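You operate a simulated robot arm through the tools that you are given. There is no shell and no other tool. Be economical: measure what you need, move in short steps, check, and stop when the job is done.

Carry out the task below with a simulated robot arm. There is one attempt and no reset: what you move stays moved.

Task
The blue zone is the checked one: trim the probe read-out to its 60 degrees.
Fine: zone on and steady first; then lock the trim and switch the zone off.
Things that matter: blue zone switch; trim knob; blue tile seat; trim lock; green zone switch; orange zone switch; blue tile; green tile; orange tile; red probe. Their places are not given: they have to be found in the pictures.

It is judged by the outcome, as a careful person would: the job done as asked, and still so three seconds after it is handed in. It fails if anything else is knocked over, pushed out of place, dropped, spilled or broken.

Robot
A 7-joint arm with a two-finger parallel gripper, fixed in place. Base frame: the origin is at the foot of the arm, x ahead of it, y to its left, z up. Units: mm, rad, N and s.
With the tool pointing down near the work surface it reaches from about 260 to 680 mm from the base axis. Its first joint turns from -1.152 to 1.152 rad. Payload 1.57 kg.
The tool frame sits at the grasp point between the pads (the TCP): z along the fingers, y along the line on which they close. The tips reach 30 mm beyond it. Largest opening 110 mm; finger width 24, thickness 12; the body of the gripper, 48 by 112 mm, starts 78 mm behind the TCP.
Orientation is that of the tool frame in the base frame, as a unit quaternion [x, y, z, w]. With the fingers straight down and closing along the base's y, the tool's x points along the base's -x, its y along +y and its z along -z.

Tools
- The arm moves only by the tool servo_tool. Its argument "targets" is a list of rows, each a list of 3 entries, a list of its own where there are three numbers: the shift along the tool's x, y, z in units of 20 mm (1.0 is 20 mm), then the turn, a rotation vector about the tool's x, y, z in units of 4 degrees (1.0 is 4 degrees), then the opening in per cent of the stroke, from 0 (shut) to 100 (fully open). In form: [[[tx, ty, tz], [wx, wy, wz], hand], ...]. A call has 1 to 20 rows; each row shifts and turns the commanded pose from where the row before left it, along the tool's axes as they then stand. A call with a number of a shift or a turn outside -1 to 1 is refused whole. A row lasts 0.2 s, in which the tool goes at most 50 mm and 0.15 rad; a call with a longer step from one row to the next is refused whole, and so is a gripper value outside its range. A pose out of reach is approached as far as the arm can. The call stops where the force on the tool passes 40 N (or 10 N more than at its start, if that is more) or the arm is blocked; 0.2 s more then pass. Each finger travels about 108 mm/s and halts on what it meets, pressing with about 43 N; the grip force reading is that of the motor and also rises with nothing between the fingers. The clock runs only during rows and for 0.2 s after the last one: add rows that do not move to give the fingers time. The reply holds the time, the measured pose of the TCP, the force on the tool along the base axes, the opening and the grip force, in the units named above and with some noise, and new pictures: "views" is both (left out), scene, wrist or none.
- Cameras (640 x 400 px; columns grow to the right, rows downward): "scene" is fixed at [171.9, -399.5, 1397.6]; the picture's right is [0.69, -0.72, 0.00], its down [-0.45, -0.43, -0.78] and it looks along [0.57, 0.54, -0.62] (base axes); focal length 297 px, centre (320, 200). "wrist" rides on the gripper at [-36, 0, -80] in the tool frame; the picture's right is [0.00, -1.00, 0.00], its down [0.97, 0.00, -0.24] and it looks along [0.24, 0.00, 0.97] (tool axes); focal length 218 px, centre (320, 200).
- probe_pixels(camera, pixels): for up to 12 pixels [column, row] of the newest picture of that camera ("zoom" is the newest enlarged one), the place [x, y, z] in the base frame of the surface seen there, good to about 2 mm. No time passes.
- inspect(camera, box): a new picture of the part [left, top, right, bottom] of that camera's present view, enlarged. No time passes.
- hand_in(): hands the job in; it is judged then, once.

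Keep the steps short. Do not move on a guess: measure, check each grasp and each placing, and mend mistakes. In all there are 80 turns and 120 pictures (those below and enlarged ones count). Leave the gripper open and the arm clear of the work at the hand-in unless told otherwise, and finish with a single line.

The tools are called after "Emit:" as name(argument=value, ...) on one line, values as JSON. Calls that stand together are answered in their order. servo_tool: Moves the arm, as the interface text tells. Its arguments: {"type":"object","properties":{"targets":{"type":"array"},"views":{"type":"string","enum":["both","scene","wrist","none"]}},"required":["targets"]} The other tools are called the same way: probe_pixels (camera, pixels) gives the place of the surface under pixels of a picture; inspect (camera, box) takes an enlarged picture of a part of a camera's view; hand_in () hands the job in.

At the start:

```text
time_s: 0.0
position: [348.6, -72.3, 1214.1]
orientation: [0.001, 1.0, -0.001, 0.0]
ft_force: [0.3, -0.1, 0.1]
grip_width: 109.9
finger_force: 0.1
```

scene: 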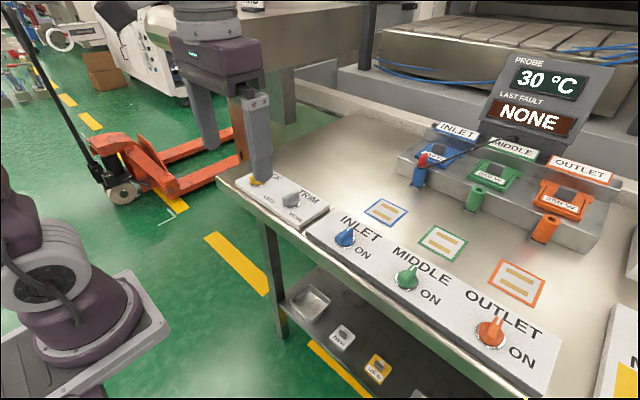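
wrist: 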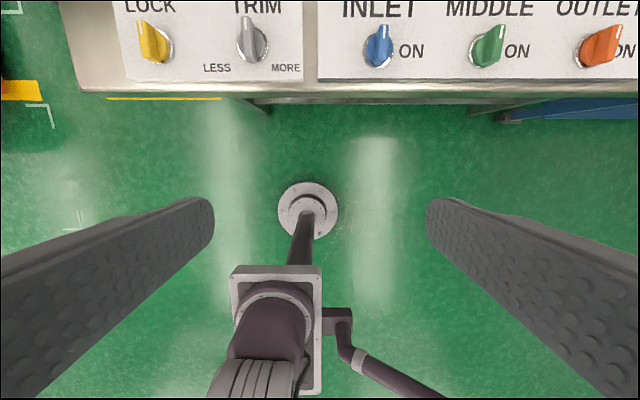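

I see a panel with knobs and the zones behind it; the read-out says 30 °C. I'll enlarge both areas first.

Emit:
inspect(camera="scene", box=[390, 40, 640, 260])

Emit:
inspect(camera="scene", box=[230, 160, 560, 390])

Emit:
inspect(camera="wrist", box=[80, 0, 640, 100])

```text
1.82 times, centred on (515, 150) of scene
```

zoom: 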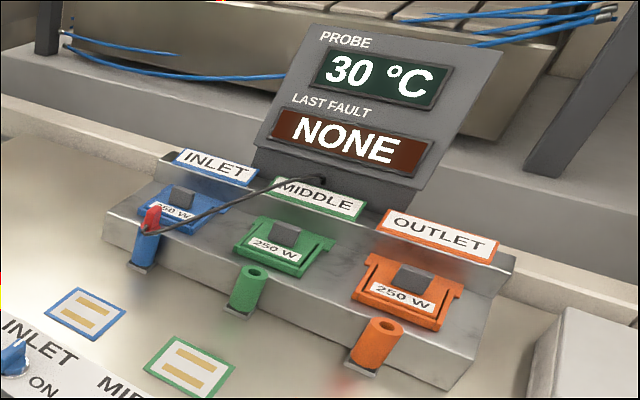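

```text
1.74 times, centred on (395, 275) of scene
```

zoom: 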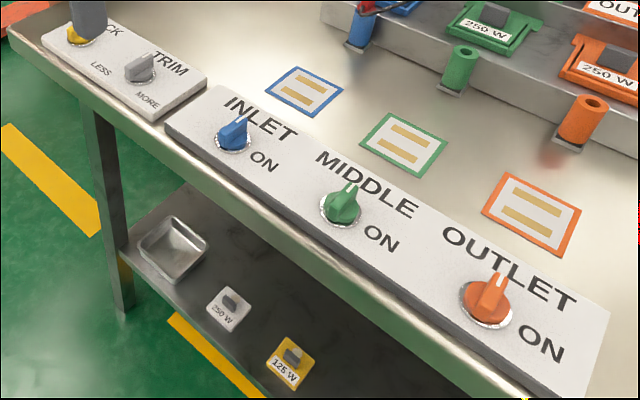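

```text
1.14 times, centred on (360, 50) of wrist
```

zoom: 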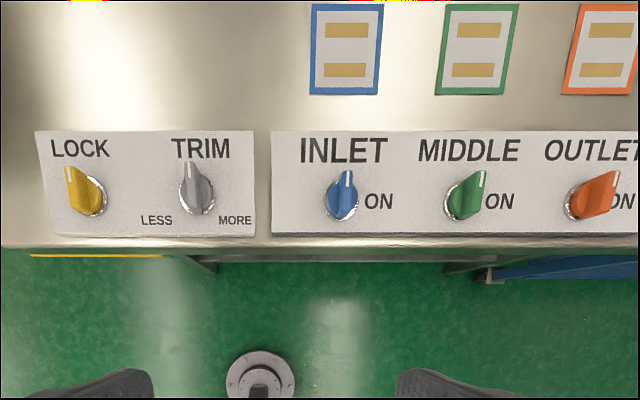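

The probe seems to be in the blue tube. A closer look at the blue seat and knobs, and depth readings on the knobs.

Emit:
inspect(camera="scene", box=[395, 110, 515, 220])

Emit:
probe_pixels(camera="wrist", pixels=[[145, 26], [155, 45], [248, 24], [254, 45], [384, 32], [377, 50], [497, 32], [485, 50], [615, 35], [592, 50], [290, 50], [340, 60]])

Emit:
inspect(camera="wrist", box=[110, 0, 310, 90])

Emit:
inspect(camera="wrist", box=[320, 0, 520, 90])

```text
3.64 times, centred on (455, 165) of scene
```

zoom: 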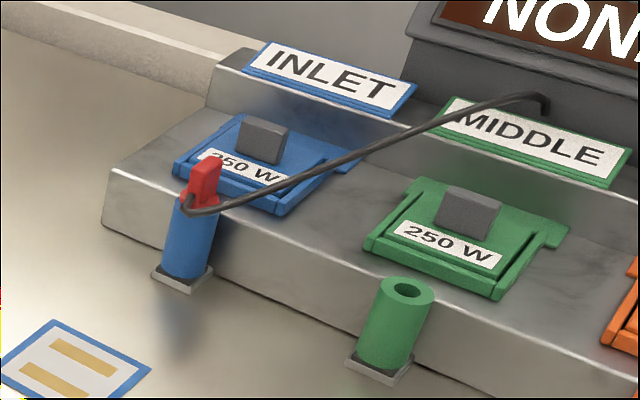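

```text
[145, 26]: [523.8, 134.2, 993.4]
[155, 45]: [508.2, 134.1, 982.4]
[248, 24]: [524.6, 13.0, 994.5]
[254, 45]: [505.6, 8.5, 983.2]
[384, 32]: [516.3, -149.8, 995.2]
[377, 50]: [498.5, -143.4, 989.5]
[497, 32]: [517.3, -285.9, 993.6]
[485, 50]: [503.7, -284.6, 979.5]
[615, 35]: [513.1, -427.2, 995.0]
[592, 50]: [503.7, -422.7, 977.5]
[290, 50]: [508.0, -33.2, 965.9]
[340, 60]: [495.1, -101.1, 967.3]
```

```text
3.20 times, centred on (210, 45) of wrist
```

zoom: 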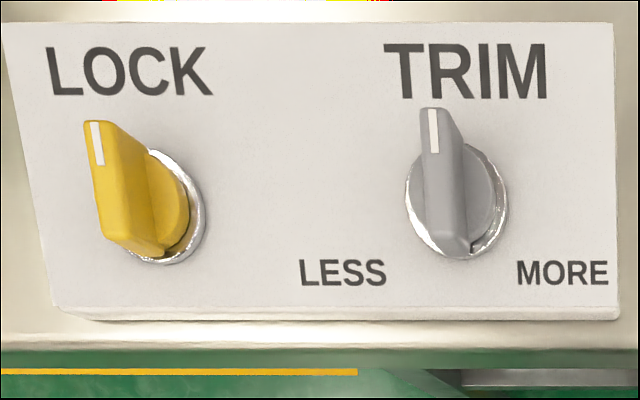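

```text
3.20 times, centred on (420, 45) of wrist
```

zoom: 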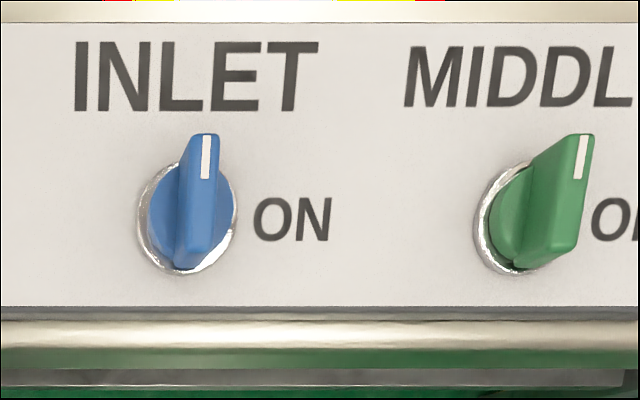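

All switch bars point forward (off), lock bar forward (unlocked). The blue bar centre is around (503, -147), top z≈995. I move above it at z≈1130 and look again.

Emit:
servo_tool(targets=[[[-0.98, -0.47, 0.5], [0, 0, 0], 100], [[-0.98, -0.47, 0.5], [0, 0, 0], 100], [[-0.98, -0.47, 0.5], [0, 0, 0], 100], [[-0.98, -0.47, 0.5], [0, 0, 0], 100], [[-0.98, -0.47, 0.5], [0, 0, 0], 100], [[-0.98, -0.47, 0.5], [0, 0, 0], 60], [[-0.98, -0.47, 0.5], [0, 0, 0], 60], [[-0.98, -0.47, 0.5], [0, 0, 0], 60], [[0, 0, 0], [0, 0, 0], 60]], views="wrist")

```text
time_s: 2.0
position: [506.5, -146.8, 1135.1]
orientation: [0.0, 1.0, -0.001, 0.0]
ft_force: [0.0, 1.0, 0.1]
grip_width: 65.8
finger_force: 0.1
```

wrist: 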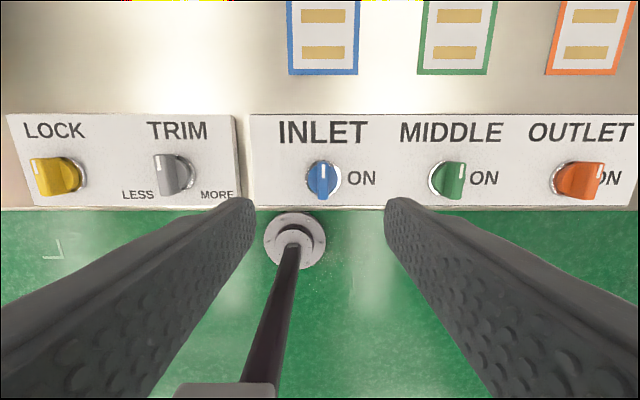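

The blue bar is at (322,180) in the wrist picture. I probe its ends, and the other knobs.

Emit:
inspect(camera="wrist", box=[250, 120, 390, 210])

Emit:
probe_pixels(camera="wrist", pixels=[[323, 165], [323, 180], [323, 195], [318, 180], [328, 180], [308, 180], [338, 180], [168, 158], [168, 175], [168, 190], [45, 175], [30, 175]])

```text
4.44 times, centred on (320, 165) of wrist
```

zoom: 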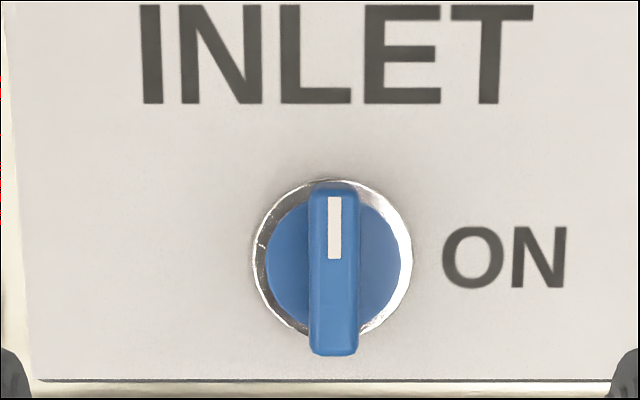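

```text
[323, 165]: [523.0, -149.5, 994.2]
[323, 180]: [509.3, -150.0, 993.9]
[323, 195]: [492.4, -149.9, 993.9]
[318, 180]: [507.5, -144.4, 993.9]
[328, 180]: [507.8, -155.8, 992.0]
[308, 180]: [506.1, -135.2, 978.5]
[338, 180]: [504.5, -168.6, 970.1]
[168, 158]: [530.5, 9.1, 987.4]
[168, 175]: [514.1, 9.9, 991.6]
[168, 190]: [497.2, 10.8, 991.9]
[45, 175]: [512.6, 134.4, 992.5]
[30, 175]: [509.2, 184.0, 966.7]
```

The blue bar centre is (507.5, -150), 11 mm thick, top z 994, disc below at 978. I go down to TCP z≈1011 with 40 % opening, not closing yet.

Emit:
servo_tool(targets=[[[-0.05, -0.16, 0.9], [0, 0, 0], 40], [[0, 0, 0.9], [0, 0, 0], 40], [[0, 0, 0.9], [0, 0, 0], 40], [[0, 0, 0.9], [0, 0, 0], 40], [[0, 0, 0.9], [0, 0, 0], 40], [[0, 0, 0.9], [0, 0, 0], 40], [[0, 0, 0.8], [0, 0, 0], 40], [[0, 0, 0], [0, 0, 0], 40]], views="both")

```text
time_s: 3.8
position: [507.4, -151.1, 1008.3]
orientation: [0.0, 1.0, 0.0, 0.0]
ft_force: [-0.6, -0.7, 0.4]
grip_width: 44.0
finger_force: 0.1
```

scene: 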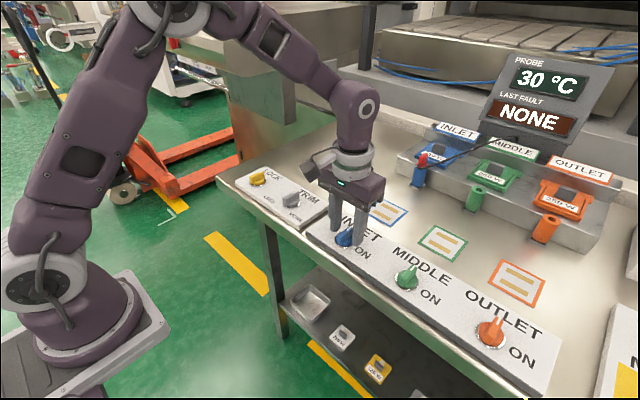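
wrist: 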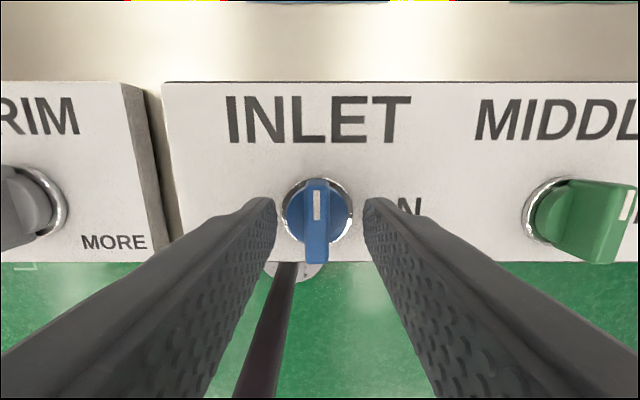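

The fingers straddle the bar; tips at 978 are a touch low, so I lift 3 mm and close.

Emit:
servo_tool(targets=[[[0, 0.05, -0.15], [0, 0, 0], 40], [[0, 0, 0], [0, 0, 0], 10], [[0, 0, 0], [0, 0, 0], 5], [[0, 0, 0], [0, 0, 0], 5]], views="none")

```text
time_s: 4.8
position: [505.9, -150.0, 1012.2]
orientation: [0.001, 1.0, 0.0, 0.001]
ft_force: [-0.1, 6.0, 0.2]
grip_width: 11.9
finger_force: 28.6
```

Gripped at 11.9 mm. I turn 40° clockwise toward ON.

Emit:
servo_tool(targets=[[[0, 0, 0], [0, 0, 1], 5], [[0, 0, 0], [0, 0, 1], 5], [[0, 0, 0], [0, 0, 1], 5], [[0, 0, 0], [0, 0, 1], 5], [[0, 0, 0], [0, 0, 1], 5], [[0, 0, 0], [0, 0, 1], 5], [[0, 0, 0], [0, 0, 1], 5], [[0, 0, 0], [0, 0, 1], 5], [[0, 0, 0], [0, 0, 1], 5], [[0, 0, 0], [0, 0, 1], 5]], views="both")

```text
time_s: 7.0
position: [506.2, -150.3, 1011.9]
orientation: [0.342, 0.94, 0.0, 0.0]
ft_force: [17.7, 15.8, -10.2]
grip_width: 12.2
finger_force: 29.4
```

scene: 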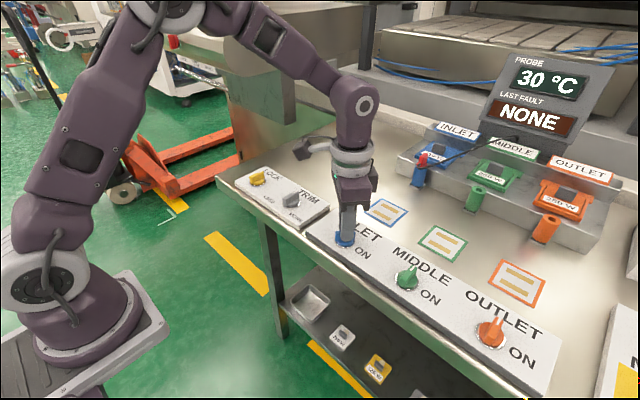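
wrist: 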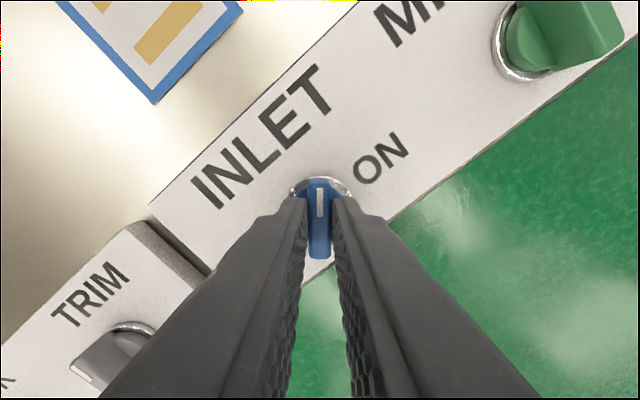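

The bar follows. The sideways force is along tool +y, so I ease 1.5 mm that way and turn on.

Emit:
servo_tool(targets=[[[0, 0.07, 0], [0, 0, 0], 5], [[0, 0, 0], [0, 0, 1], 5], [[0, 0, 0], [0, 0, 1], 5], [[0, 0, 0], [0, 0, 1], 5], [[0, 0, 0], [0, 0, 1], 5], [[0, 0, 0], [0, 0, 1], 5], [[0, 0, 0], [0, 0, 1], 5], [[0, 0, 0], [0, 0, 1], 5], [[0, 0, 0], [0, 0, 1], 5]], views="both")

```text
time_s: 9.0
position: [506.7, -151.3, 1013.6]
orientation: [0.588, 0.809, -0.001, -0.001]
ft_force: [2.4, -5.4, -15.2]
grip_width: 11.7
finger_force: 29.2
```

scene: 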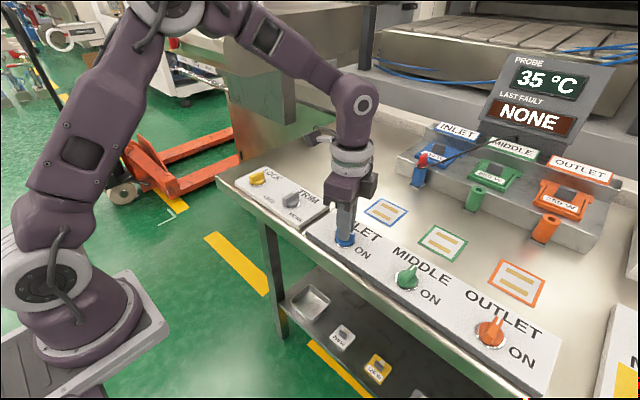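
wrist: 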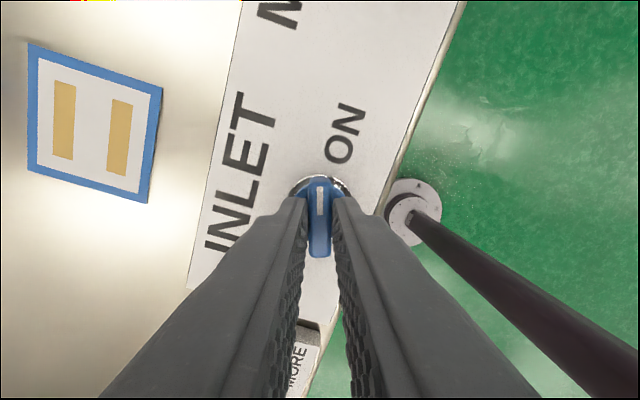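

The read-out rises to 35 °C: it is on at 72°. I turn the remaining ~16° to seat it.

Emit:
servo_tool(targets=[[[0, 0, 0], [0, 0, 1], 5], [[0, 0, 0], [0, 0, 1], 5], [[0, 0, 0], [0, 0, 1], 5], [[0, 0, 0], [0, 0, 1], 5], [[0, 0, 0], [0, 0, 0], 5]], views="wrist")

```text
time_s: 10.2
position: [506.6, -151.9, 1014.8]
orientation: [0.696, 0.718, 0.001, 0.0]
ft_force: [-5.1, -8.9, 3.9]
grip_width: 11.9
finger_force: 28.7
```

wrist: 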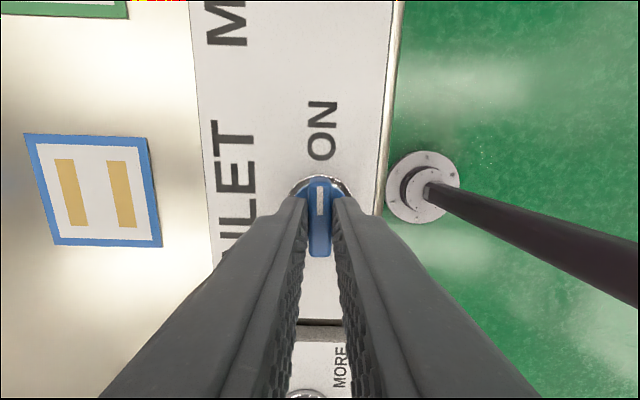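

At 88°, pointing at ON. I open, wait, and rise straight up, then turn back.

Emit:
servo_tool(targets=[[[0, 0, 0], [0, 0, 0], 35], [[0, 0, 0], [0, 0, 0], 35], [[0, 0, -1], [0, 0, 0], 35], [[0, 0, -1], [0, 0, 0], 35], [[0, 0, -1], [0, 0, -1], 35], [[0, 0, -1], [0, 0, -1], 35], [[0, 0, -1], [0, 0, -1], 35], [[0, 0, -1], [0, 0, -1], 35], [[0, 0, 0], [0, 0, -1], 35], [[0, 0, 0], [0, 0, -1], 35], [[0, 0, 0], [0, 0, -1], 35], [[0, 0, 0], [0, 0, -1], 35], [[0, 0, 0], [0, 0, -1], 35], [[0, 0, 0], [0, 0, -1], 35], [[0, 0, 0], [0, 0, -1], 35], [[0, 0, 0], [0, 0, -1], 35], [[0, 0, 0], [0, 0, -1], 35], [[0, 0, 0], [0, 0, -1], 35], [[0, 0, 0], [0, 0, -1], 35], [[0, 0, 0], [0, 0, -1], 35]], views="both")

```text
time_s: 14.4
position: [506.9, -149.1, 1133.1]
orientation: [0.207, 0.978, 0.0, 0.0]
ft_force: [0.5, 1.0, -0.4]
grip_width: 38.5
finger_force: 0.2
```

scene: 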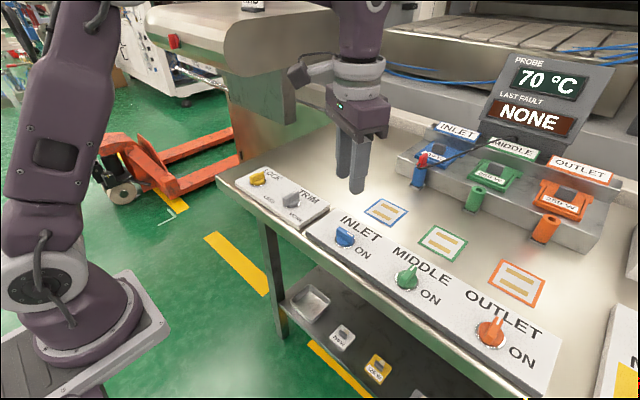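
wrist: 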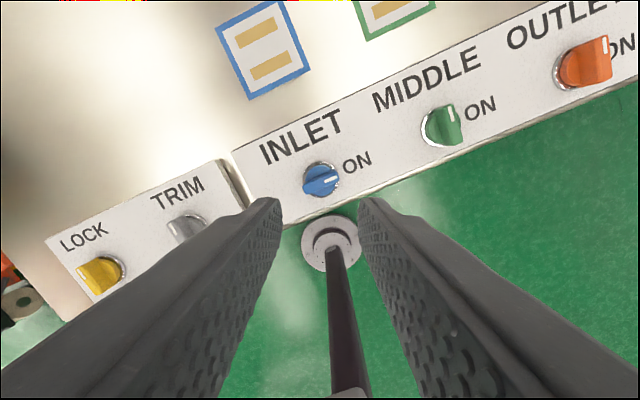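

The read-out is 70 °C, rising or settled. I turn the last 24° back and move over the trim knob (y≈10).

Emit:
servo_tool(targets=[[[0, 0, 0], [0, 0, -1], 35], [[0, 0, 0], [0, 0, -1], 35], [[0, 0, 0], [0, 0, -1], 35], [[0, 0, 0], [0, 0, -1], 35], [[0, 0, 0], [0, 0, -1], 35], [[0, 0, 0], [0, 0, -1], 35], [[0, 1, 0], [0, 0, 0], 35], [[0, 1, 0], [0, 0, 0], 35], [[0, 1, 0], [0, 0, 0], 35], [[0, 1, 0], [0, 0, 0], 35], [[0, 1, 0], [0, 0, 0], 35], [[0, 1, 0], [0, 0, 0], 35], [[0, 1, 0], [0, 0, 0], 35], [[0, 1, 0], [0, 0, 0], 35], [[0, 0, 0], [0, 0, 0], 35]], views="both")

```text
time_s: 17.6
position: [506.6, 11.4, 1133.5]
orientation: [0.0, 1.0, 0.0, 0.0]
ft_force: [-0.4, -0.2, 0.6]
grip_width: 38.3
finger_force: 0.0
```

scene: 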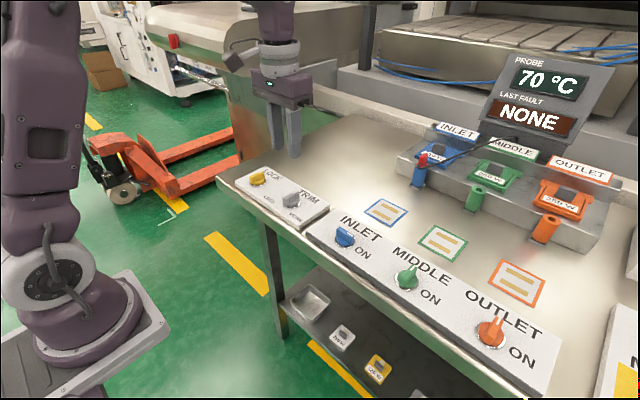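
wrist: 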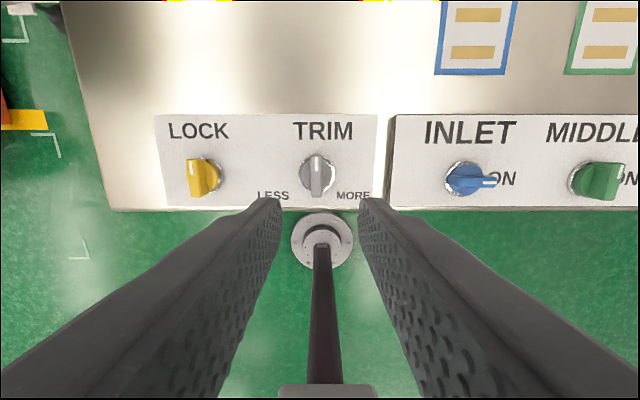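

Steady at 70 °C (unchanged for 3 s), blue points to ON. I check the trim bar's place.

Emit:
inspect(camera="wrist", box=[250, 110, 390, 200])

Emit:
probe_pixels(camera="wrist", pixels=[[317, 158], [317, 175], [317, 192], [312, 175], [322, 175], [332, 175], [195, 163], [195, 178], [196, 193], [190, 178], [201, 178]])

```text
4.44 times, centred on (320, 155) of wrist
```

zoom: 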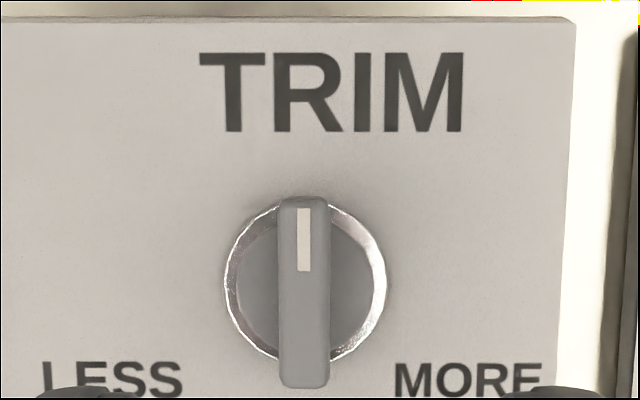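

```text
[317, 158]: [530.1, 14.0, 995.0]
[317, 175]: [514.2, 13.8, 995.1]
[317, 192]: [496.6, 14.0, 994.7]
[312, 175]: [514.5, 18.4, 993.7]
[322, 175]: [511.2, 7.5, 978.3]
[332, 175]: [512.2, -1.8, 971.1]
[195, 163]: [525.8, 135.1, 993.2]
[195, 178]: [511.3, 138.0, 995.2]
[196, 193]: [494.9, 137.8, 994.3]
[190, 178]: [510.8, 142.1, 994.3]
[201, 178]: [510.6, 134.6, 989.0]
```

Trim bar centre ≈ (512, 13.5). I align and descend to z≈1012, then close.

Emit:
servo_tool(targets=[[[-0.27, 0.11, 0.8], [0, 0, 0], 35], [[0, 0, 0.9], [0, 0, 0], 35], [[0, 0, 0.9], [0, 0, 0], 35], [[0, 0, 0.9], [0, 0, 0], 35], [[0, 0, 0.9], [0, 0, 0], 35], [[0, 0, 0.9], [0, 0, 0], 35], [[0, 0, 0.7], [0, 0, 0], 35], [[0, 0, 0], [0, 0, 0], 35], [[0, 0, 0], [0, 0, 0], 5], [[0, 0, 0], [0, 0, 0], 5], [[0, 0, 0], [0, 0, 0], 5]], views="both")

```text
time_s: 20.0
position: [512.8, 12.5, 1013.1]
orientation: [-0.001, 1.0, 0.0, 0.0]
ft_force: [0.6, 14.0, -3.9]
grip_width: 17.8
finger_force: 7.2
```

scene: 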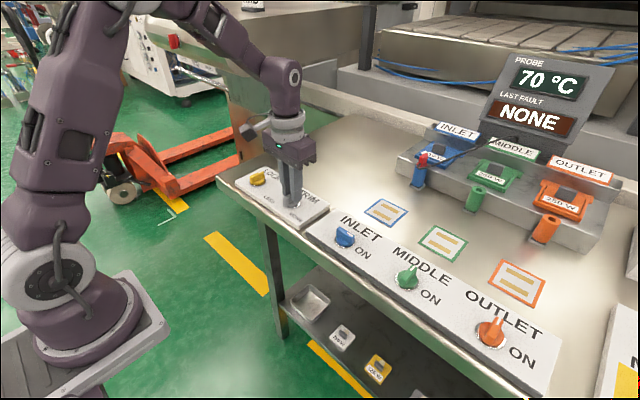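
wrist: 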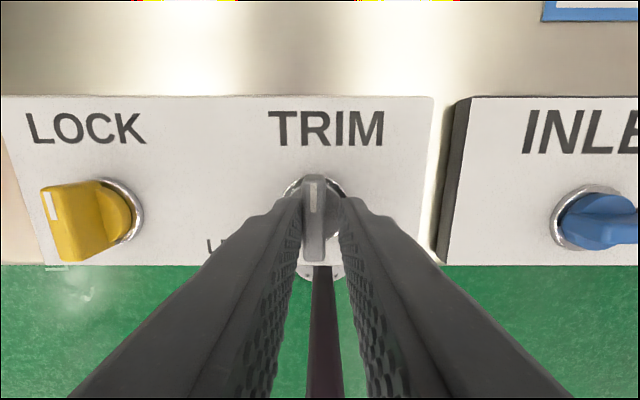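

Width 17.8 with 14 N in +y: only the left finger touches. I shift 2.5 mm to +y and give time to close.

Emit:
servo_tool(targets=[[[0, 0.12, 0], [0, 0, 0], 5], [[0, 0, 0], [0, 0, 0], 5], [[0, 0, 0], [0, 0, 0], 5]], views="none")

```text
time_s: 20.8
position: [512.4, 12.7, 1014.9]
orientation: [0.0, 1.0, 0.0, 0.0]
ft_force: [1.9, 8.9, 2.8]
grip_width: 13.7
finger_force: 4.5
```

Still closing (13.7 mm, 4.5 N). A further 1 mm and a wait.

Emit:
servo_tool(targets=[[[0, 0.06, 0], [0, 0, 0], 5], [[0, 0, 0], [0, 0, 0], 5], [[0, 0, 0], [0, 0, 0], 5], [[0, 0, 0], [0, 0, 0], 5]], views="both")

```text
time_s: 21.8
position: [512.4, 15.4, 1013.5]
orientation: [0.0, 1.0, 0.0, 0.0]
ft_force: [-0.1, 2.3, 3.9]
grip_width: 12.1
finger_force: 28.7
```

scene: 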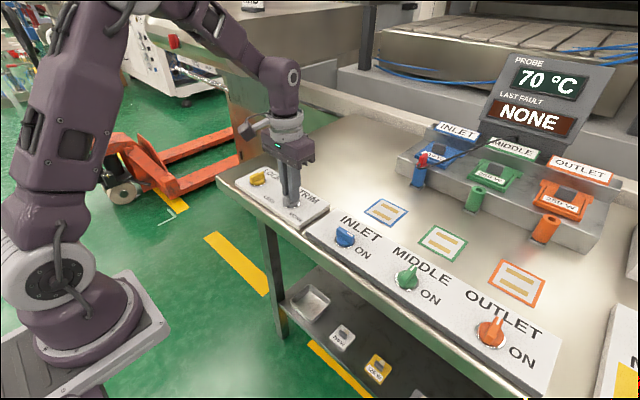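
wrist: 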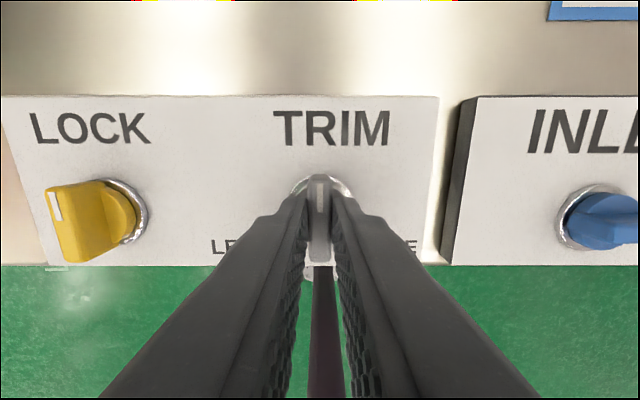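

Held firmly. Read-out steady at 70 °C; it must go to 60, so LESS: I turn 12° counter-clockwise and read.

Emit:
servo_tool(targets=[[[0, 0, 0], [0, 0, -1], 5], [[0, 0, 0], [0, 0, -1], 5], [[0, 0, 0], [0, 0, -1], 5], [[0, 0, 0], [0, 0, 0], 5], [[0, 0, 0], [0, 0, 0], 5], [[0, 0, 0], [0, 0, 0], 5], [[0, 0, 0], [0, 0, 0], 5]], views="scene")

```text
time_s: 23.4
position: [512.8, 15.8, 1013.7]
orientation: [-0.104, 0.995, 0.0, 0.0]
ft_force: [4.3, -7.9, -11.2]
grip_width: 12.0
finger_force: 28.6
```

scene: 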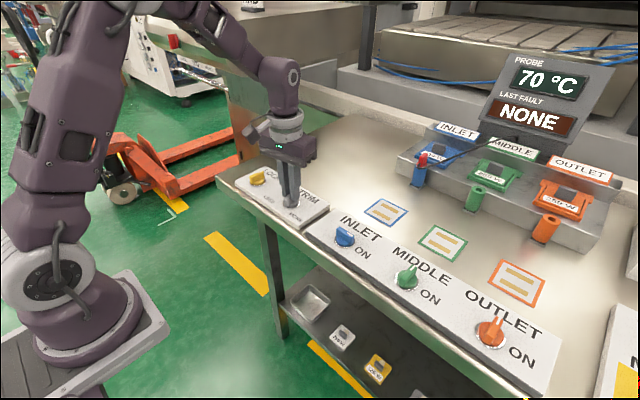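

No change yet; I turn a further 12°.

Emit:
servo_tool(targets=[[[0, 0, 0], [0, 0, -1], 5], [[0, 0, 0], [0, 0, -1], 5], [[0, 0, 0], [0, 0, -1], 5], [[0, 0, 0], [0, 0, 0], 5], [[0, 0, 0], [0, 0, 0], 5], [[0, 0, 0], [0, 0, 0], 5]], views="both")

```text
time_s: 24.8
position: [513.2, 14.9, 1013.5]
orientation: [-0.208, 0.978, 0.0, -0.001]
ft_force: [3.0, -16.1, -10.0]
grip_width: 11.9
finger_force: 29.1
```

scene: 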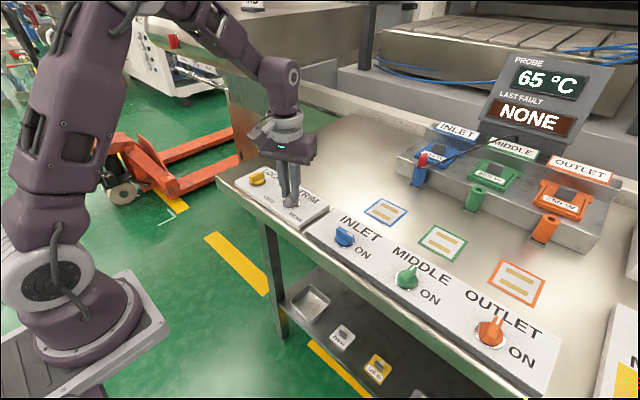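
wrist: 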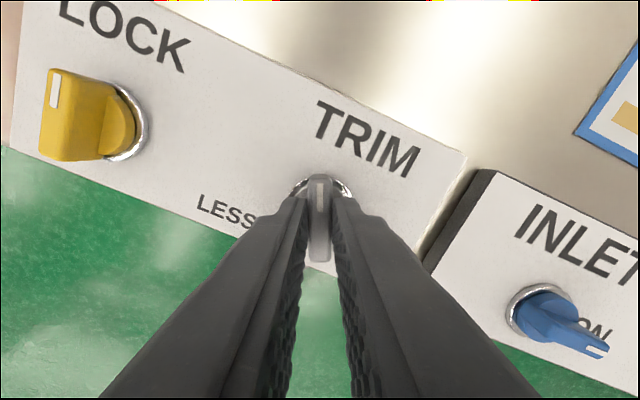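

65 °C at 24°. The display steps in 5s, so I go on in small steps to find where 60 begins.

Emit:
servo_tool(targets=[[[0, -0.04, 0], [0, 0, -1], 5], [[0, 0, 0], [0, 0, -1], 5], [[0, 0, 0], [0, 0, 0], 5], [[0, 0, 0], [0, 0, 0], 5], [[0, 0, 0], [0, 0, 0], 5], [[0, 0, 0], [0, 0, 0], 5]], views="scene")

```text
time_s: 26.2
position: [512.5, 16.3, 1013.8]
orientation: [-0.276, 0.961, 0.0, 0.0]
ft_force: [2.1, -8.9, 2.2]
grip_width: 11.5
finger_force: 28.5
```

scene: 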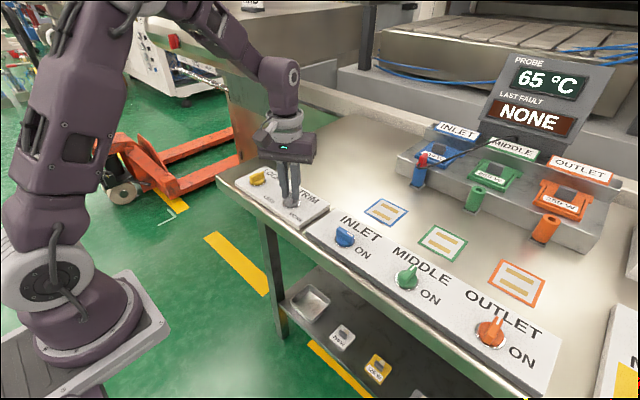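

Still 65 at 32°. Another 8°.

Emit:
servo_tool(targets=[[[0, 0, 0], [0, 0, -1], 5], [[0, 0, 0], [0, 0, -1], 5], [[0, 0, 0], [0, 0, 0], 5], [[0, 0, 0], [0, 0, 0], 5], [[0, 0, 0], [0, 0, 0], 5], [[0, 0, 0], [0, 0, 0], 5]], views="scene")

```text
time_s: 27.6
position: [513.1, 16.3, 1013.7]
orientation: [-0.341, 0.94, 0.001, 0.0]
ft_force: [11.3, -12.0, -5.3]
grip_width: 12.0
finger_force: 29.3
```

scene: 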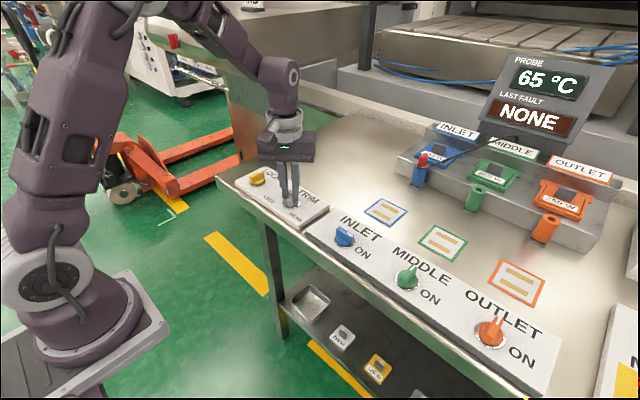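

Still 65 at 40°; the band looks about 30° wide. Another 8°.

Emit:
servo_tool(targets=[[[0, -0.03, 0], [0, 0, -1], 5], [[0, 0, 0], [0, 0, -1], 5], [[0, 0, 0], [0, 0, 0], 5], [[0, 0, 0], [0, 0, 0], 5], [[0, 0, 0], [0, 0, 0], 5], [[0, 0, 0], [0, 0, 0], 5]], views="scene")

```text
time_s: 29.0
position: [512.4, 15.6, 1014.3]
orientation: [-0.407, 0.913, 0.001, -0.001]
ft_force: [-4.8, 1.9, 1.7]
grip_width: 11.9
finger_force: 29.2
```

scene: 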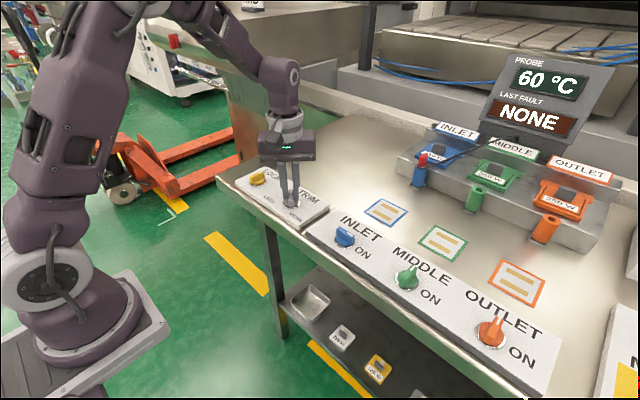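

60 °C starts just below 48°. I turn 12° more to the middle of the band and check it still says 60.

Emit:
servo_tool(targets=[[[0, 0, 0], [0, 0, -1], 5], [[0, 0, 0], [0, 0, -1], 5], [[0, 0, 0], [0, 0, -1], 5], [[0, 0, 0], [0, 0, 0], 5], [[0, 0, 0], [0, 0, 0], 5], [[0, 0, 0], [0, 0, 0], 5], [[0, 0, 0], [0, 0, 0], 5], [[0, 0, 0], [0, 0, 0], 5]], views="both")

```text
time_s: 30.8
position: [511.9, 15.6, 1014.0]
orientation: [-0.5, 0.866, 0.0, 0.0]
ft_force: [-14.7, 4.7, 8.6]
grip_width: 12.0
finger_force: 29.3
```

scene: 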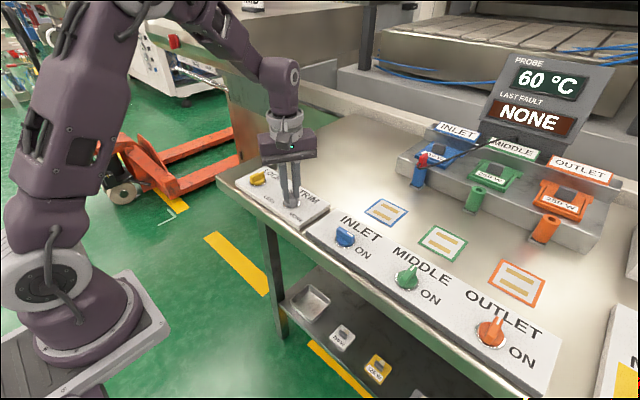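
wrist: 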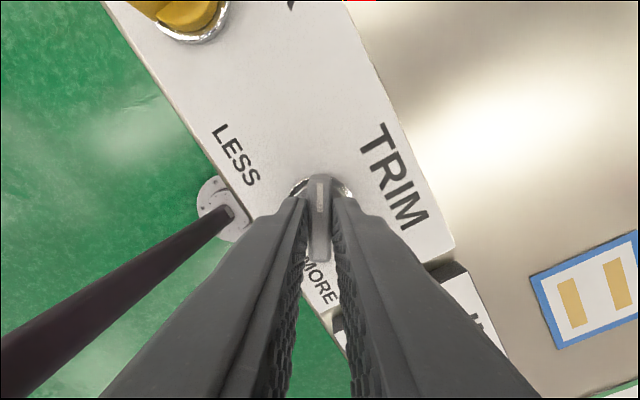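

60 °C holds. I release, rise straight up and turn back 60°.

Emit:
servo_tool(targets=[[[0, 0, 0], [0, 0, 0], 35], [[0, 0, 0], [0, 0, 0], 35], [[0, 0, -1], [0, 0, 0], 35], [[0, 0, -1], [0, 0, 0], 35], [[0, 0, -1], [0, 0, 1], 35], [[0, 0, -1], [0, 0, 1], 35], [[0, 0, -1], [0, 0, 1], 35], [[0, 0, -1], [0, 0, 1], 35], [[0, 0, 0], [0, 0, 1], 35], [[0, 0, 0], [0, 0, 1], 35], [[0, 0, 0], [0, 0, 1], 35], [[0, 0, 0], [0, 0, 1], 35], [[0, 0, 0], [0, 0, 1], 35], [[0, 0, 0], [0, 0, 1], 35], [[0, 0, 0], [0, 0, 1], 35], [[0, 0, 0], [0, 0, 1], 35], [[0, 0, 0], [0, 0, 1], 35], [[0, 0, 0], [0, 0, 1], 35], [[0, 0, 0], [0, 0, 1], 35]], views="both")

```text
time_s: 34.8
position: [512.8, 15.0, 1133.9]
orientation: [0.001, 1.0, 0.001, 0.0]
ft_force: [-0.3, -0.5, 0.2]
grip_width: 38.6
finger_force: 0.1
```

scene: 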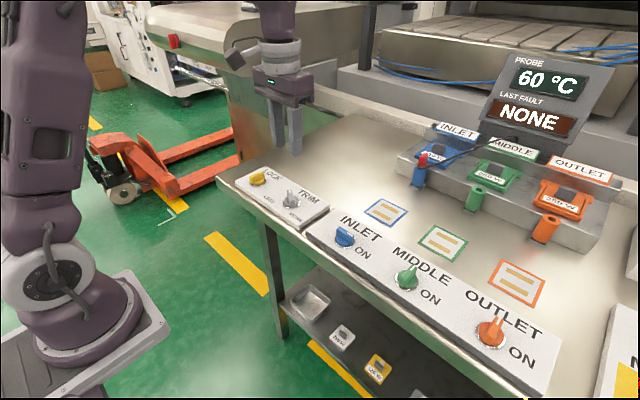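
wrist: 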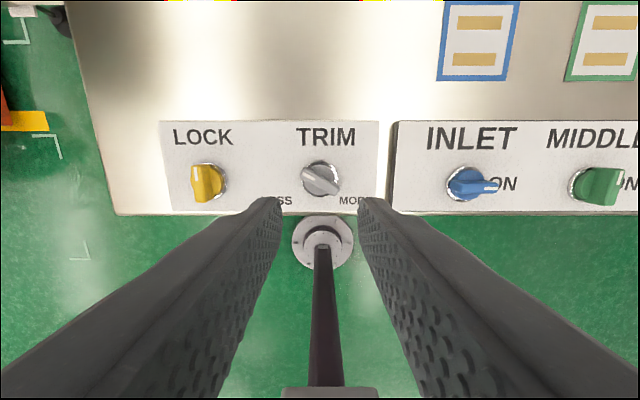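

60 °C stays, trim bar at −60°. Now over the lock (y≈137): I move there and look for markings.

Emit:
servo_tool(targets=[[[0, 1, 0], [0, 0, 0], 35], [[0, 1, 0], [0, 0, 0], 35], [[0, 1, 0], [0, 0, 0], 35], [[0, 1, 0], [0, 0, 0], 35], [[0, 1, 0], [0, 0, 0], 35], [[0, 1, 0], [0, 0, 0], 35], [[0, 0.1, 0], [0, 0, 0], 35], [[0, 0, 0], [0, 0, 0], 35]], views="wrist")

Emit:
inspect(camera="wrist", box=[250, 110, 390, 200])

Emit:
probe_pixels(camera="wrist", pixels=[[320, 162], [320, 168], [320, 175], [320, 185], [320, 192], [320, 196], [314, 178], [317, 178], [323, 178], [326, 178], [330, 178]])

```text
time_s: 36.6
position: [514.0, 138.9, 1135.4]
orientation: [0.0, 1.0, -0.001, 0.0]
ft_force: [-0.2, -1.1, 0.0]
grip_width: 38.7
finger_force: 0.0
```

wrist: 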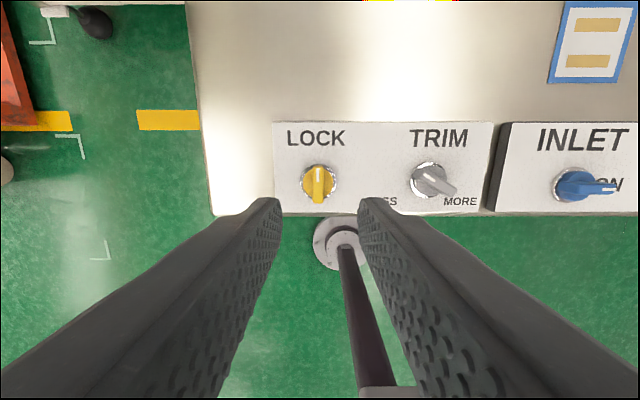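

```text
4.44 times, centred on (320, 155) of wrist
```

zoom: 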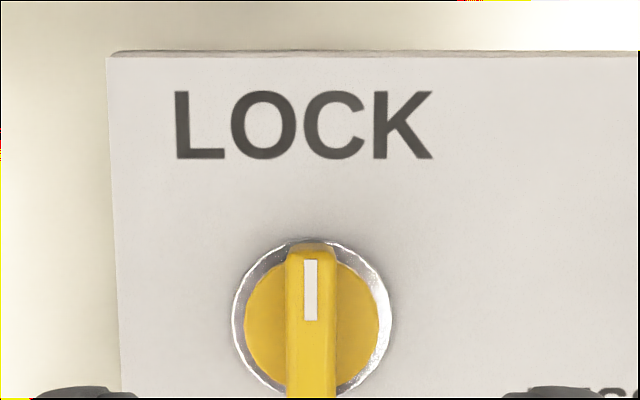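

```text
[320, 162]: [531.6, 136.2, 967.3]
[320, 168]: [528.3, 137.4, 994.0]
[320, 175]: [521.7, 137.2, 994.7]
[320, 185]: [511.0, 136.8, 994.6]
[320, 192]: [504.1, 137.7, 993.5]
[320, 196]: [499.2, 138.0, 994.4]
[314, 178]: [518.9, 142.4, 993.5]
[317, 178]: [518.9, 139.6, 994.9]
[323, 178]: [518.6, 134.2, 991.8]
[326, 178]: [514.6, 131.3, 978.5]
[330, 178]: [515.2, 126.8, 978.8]
```

Lock bar centre ≈ (512, 138.5). No direction mark; the switches turn clockwise to ON, so I'll try clockwise gently. First descend and grip.

Emit:
servo_tool(targets=[[[0.08, 0, 0.8], [0, 0, 0], 35], [[0, 0, 0.9], [0, 0, 0], 35], [[0, 0, 0.9], [0, 0, 0], 35], [[0, 0, 0.9], [0, 0, 0], 35], [[0, 0, 0.9], [0, 0, 0], 35], [[0, 0, 0.9], [0, 0, 0], 35], [[0, 0, 0.75], [0, 0, 0], 35], [[0, 0, 0], [0, 0, 0], 35], [[0, 0, 0], [0, 0, 0], 5], [[0, 0, 0], [0, 0, 0], 5], [[0, 0, 0], [0, 0, 0], 5], [[0, 0, 0], [0, 0, 0], 5]], views="wrist")

```text
time_s: 39.2
position: [511.0, 139.8, 1013.2]
orientation: [0.0, 1.0, 0.001, 0.001]
ft_force: [-0.2, 11.0, -7.6]
grip_width: 12.2
finger_force: 28.9
```

wrist: 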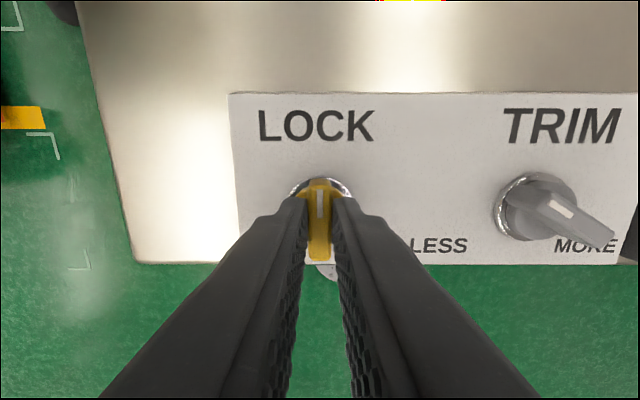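

Gripped (12.2 mm, 29 N). I turn 20° clockwise and see if the bar follows.

Emit:
servo_tool(targets=[[[0, 0.04, 0], [0, 0, 1], 5], [[0, 0, 0], [0, 0, 1], 5], [[0, 0, 0], [0, 0, 1], 5], [[0, 0, 0], [0, 0, 1], 5], [[0, 0, 0], [0, 0, 1], 5], [[0, 0, 0], [0, 0, 0], 5]], views="wrist")

Emit:
inspect(camera="wrist", box=[250, 160, 390, 280])

```text
time_s: 40.6
position: [511.8, 140.6, 1012.2]
orientation: [0.174, 0.985, 0.0, 0.001]
ft_force: [3.0, 17.7, 6.8]
grip_width: 11.9
finger_force: 29.3
```

wrist: 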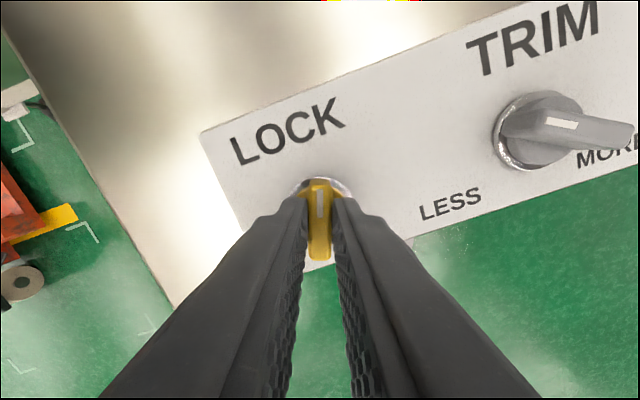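

```text
3.33 times, centred on (320, 220) of wrist
```

zoom: 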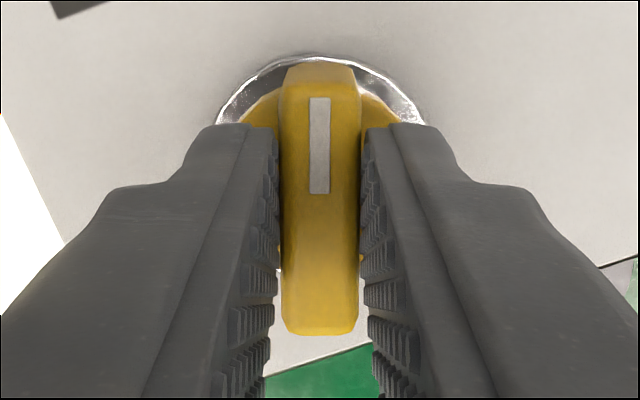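

The bar follows clockwise. I continue 40°, easing sideways a little.

Emit:
servo_tool(targets=[[[0, 0.05, 0], [0, 0, 1], 5], [[0, 0, 0], [0, 0, 1], 5], [[0, 0, 0], [0, 0, 1], 5], [[0, 0, 0], [0, 0, 1], 5], [[0, 0, 0], [0, 0, 1], 5], [[0, 0, 0], [0, 0, 1], 5], [[0, 0, 0], [0, 0, 1], 5], [[0, 0, 0], [0, 0, 1], 5], [[0, 0, 0], [0, 0, 1], 5], [[0, 0, 0], [0, 0, 1], 5], [[0, 0, 0], [0, 0, 0], 5]], views="both")

```text
time_s: 43.0
position: [511.7, 137.8, 1012.9]
orientation: [0.501, 0.866, -0.002, -0.002]
ft_force: [-14.5, -3.0, -20.4]
grip_width: 11.9
finger_force: 29.4
```

scene: 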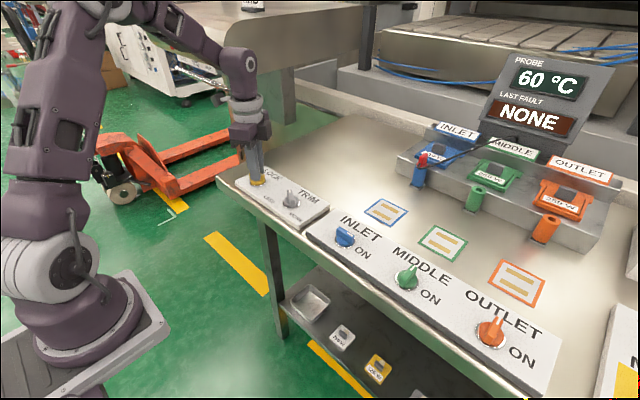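
wrist: 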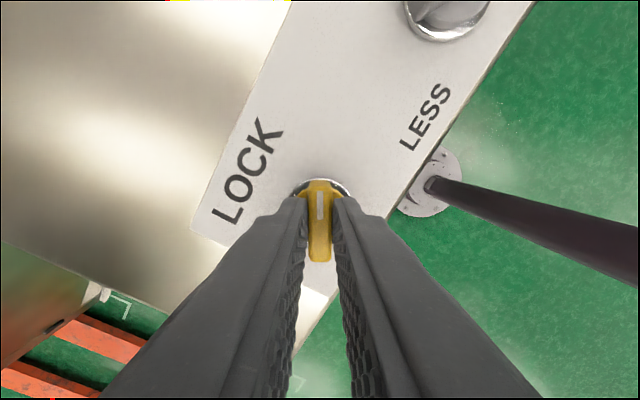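

60 °C still. Another 28° to reach ~88°.

Emit:
servo_tool(targets=[[[0, -0.05, -0.03], [0, 0, 1], 5], [[0, 0, 0], [0, 0, 1], 5], [[0, 0, 0], [0, 0, 1], 5], [[0, 0, 0], [0, 0, 1], 5], [[0, 0, 0], [0, 0, 1], 5], [[0, 0, 0], [0, 0, 1], 5], [[0, 0, 0], [0, 0, 1], 5], [[0, 0, 0], [0, 0, 0], 5]], views="both")

```text
time_s: 44.8
position: [509.2, 136.7, 1013.7]
orientation: [0.695, 0.719, -0.001, 0.0]
ft_force: [-19.0, -7.6, 0.4]
grip_width: 12.0
finger_force: 29.2
```

scene: 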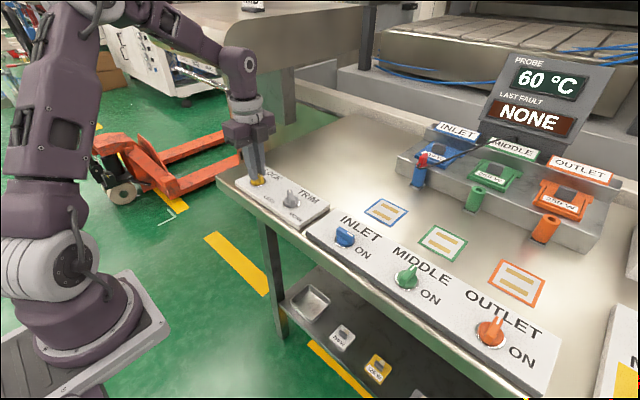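
wrist: 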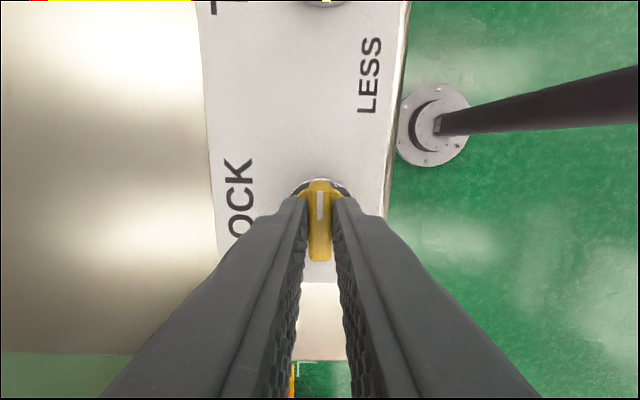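

Lock at ~90°, read-out 60 °C. I release and rise; I keep the orientation as the blue bar also lies at 90°.

Emit:
servo_tool(targets=[[[0, 0, 0], [0, 0, 0.5], 5], [[0, 0, 0], [0, 0, 0], 35], [[0, 0, 0], [0, 0, 0], 35], [[0, 0, -1], [0, 0, 0], 35], [[0, 0, -1], [0, 0, 0], 35], [[0, 0, -1], [0, 0, 0], 35], [[0, 0, -1], [0, 0, 0], 35], [[0, 0, -1], [0, 0, 0], 35], [[0, 0, -1], [0, 0, 0], 35], [[0, 0, 0], [0, 0, 0], 35]], views="both")

```text
time_s: 47.0
position: [512.5, 138.6, 1133.8]
orientation: [0.707, 0.707, 0.0, 0.0]
ft_force: [-0.4, -0.4, -1.0]
grip_width: 38.4
finger_force: 0.0
```

scene: 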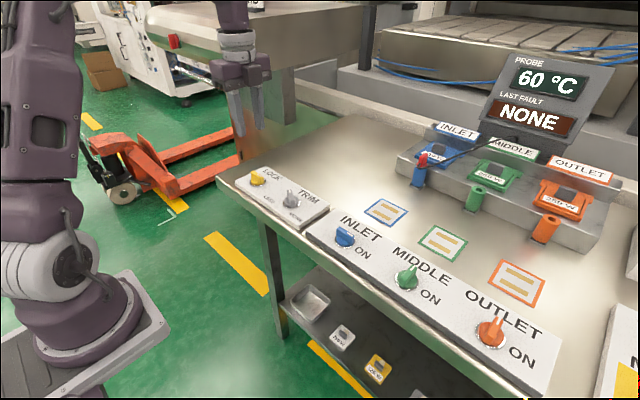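
wrist: 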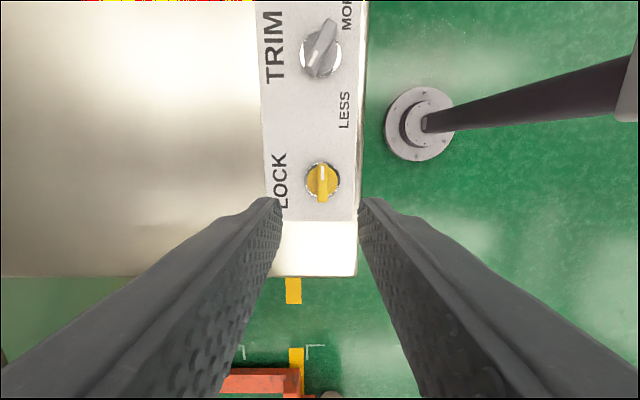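

Lock bar points along −y (to the right), seated. Now over the blue switch at (507.5, -150.5).

Emit:
servo_tool(targets=[[[-1, -0.25, 0], [0, 0, 0], 35], [[-1, 0, 0], [0, 0, 0], 35], [[-1, 0, 0], [0, 0, 0], 35], [[-1, 0, 0], [0, 0, 0], 35], [[-1, 0, 0], [0, 0, 0], 35], [[-1, 0, 0], [0, 0, 0], 35], [[-1, 0, 0], [0, 0, 0], 35], [[-1, 0, 0], [0, 0, 0], 35], [[-1, 0, 0], [0, 0, 0], 35], [[-1, 0, 0], [0, 0, 0], 35], [[-1, 0, 0], [0, 0, 0], 35], [[-1, 0, 0], [0, 0, 0], 35], [[-1, 0, 0], [0, 0, 0], 35], [[-1, 0, 0], [0, 0, 0], 35], [[-0.43, 0, 0], [0, 0, 0], 35], [[0, 0, 0], [0, 0, 0], 35]], views="both")

Emit:
probe_pixels(camera="wrist", pixels=[[321, 165], [321, 180], [321, 195], [316, 180], [326, 180], [311, 180], [331, 180]])

```text
time_s: 50.4
position: [504.4, -150.4, 1134.1]
orientation: [0.707, 0.707, -0.001, 0.001]
ft_force: [0.4, -0.5, 0.1]
grip_width: 38.4
finger_force: 0.0
```

scene: 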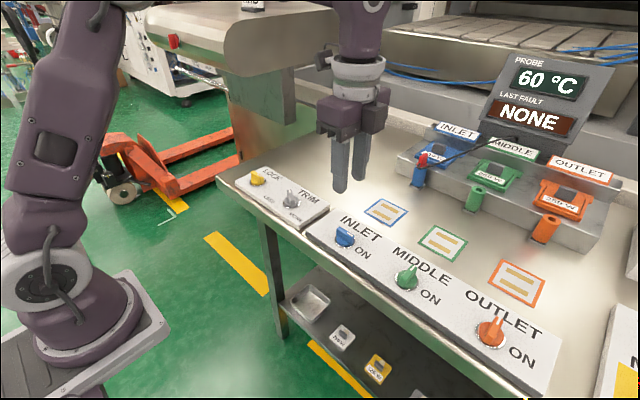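
wrist: 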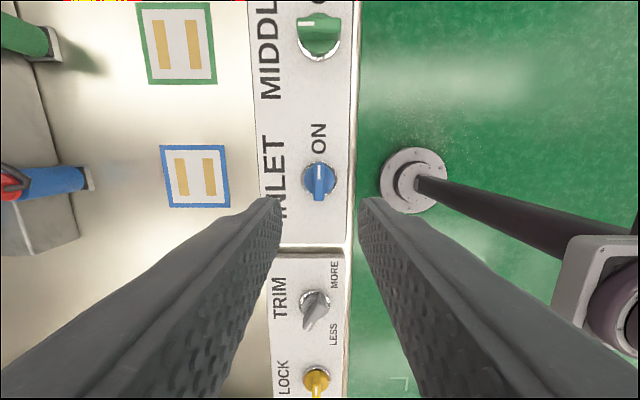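

```text
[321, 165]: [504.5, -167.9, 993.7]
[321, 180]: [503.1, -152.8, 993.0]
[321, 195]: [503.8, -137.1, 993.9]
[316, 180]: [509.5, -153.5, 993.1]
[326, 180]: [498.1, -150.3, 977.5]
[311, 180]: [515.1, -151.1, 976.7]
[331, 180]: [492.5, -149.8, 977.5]
```

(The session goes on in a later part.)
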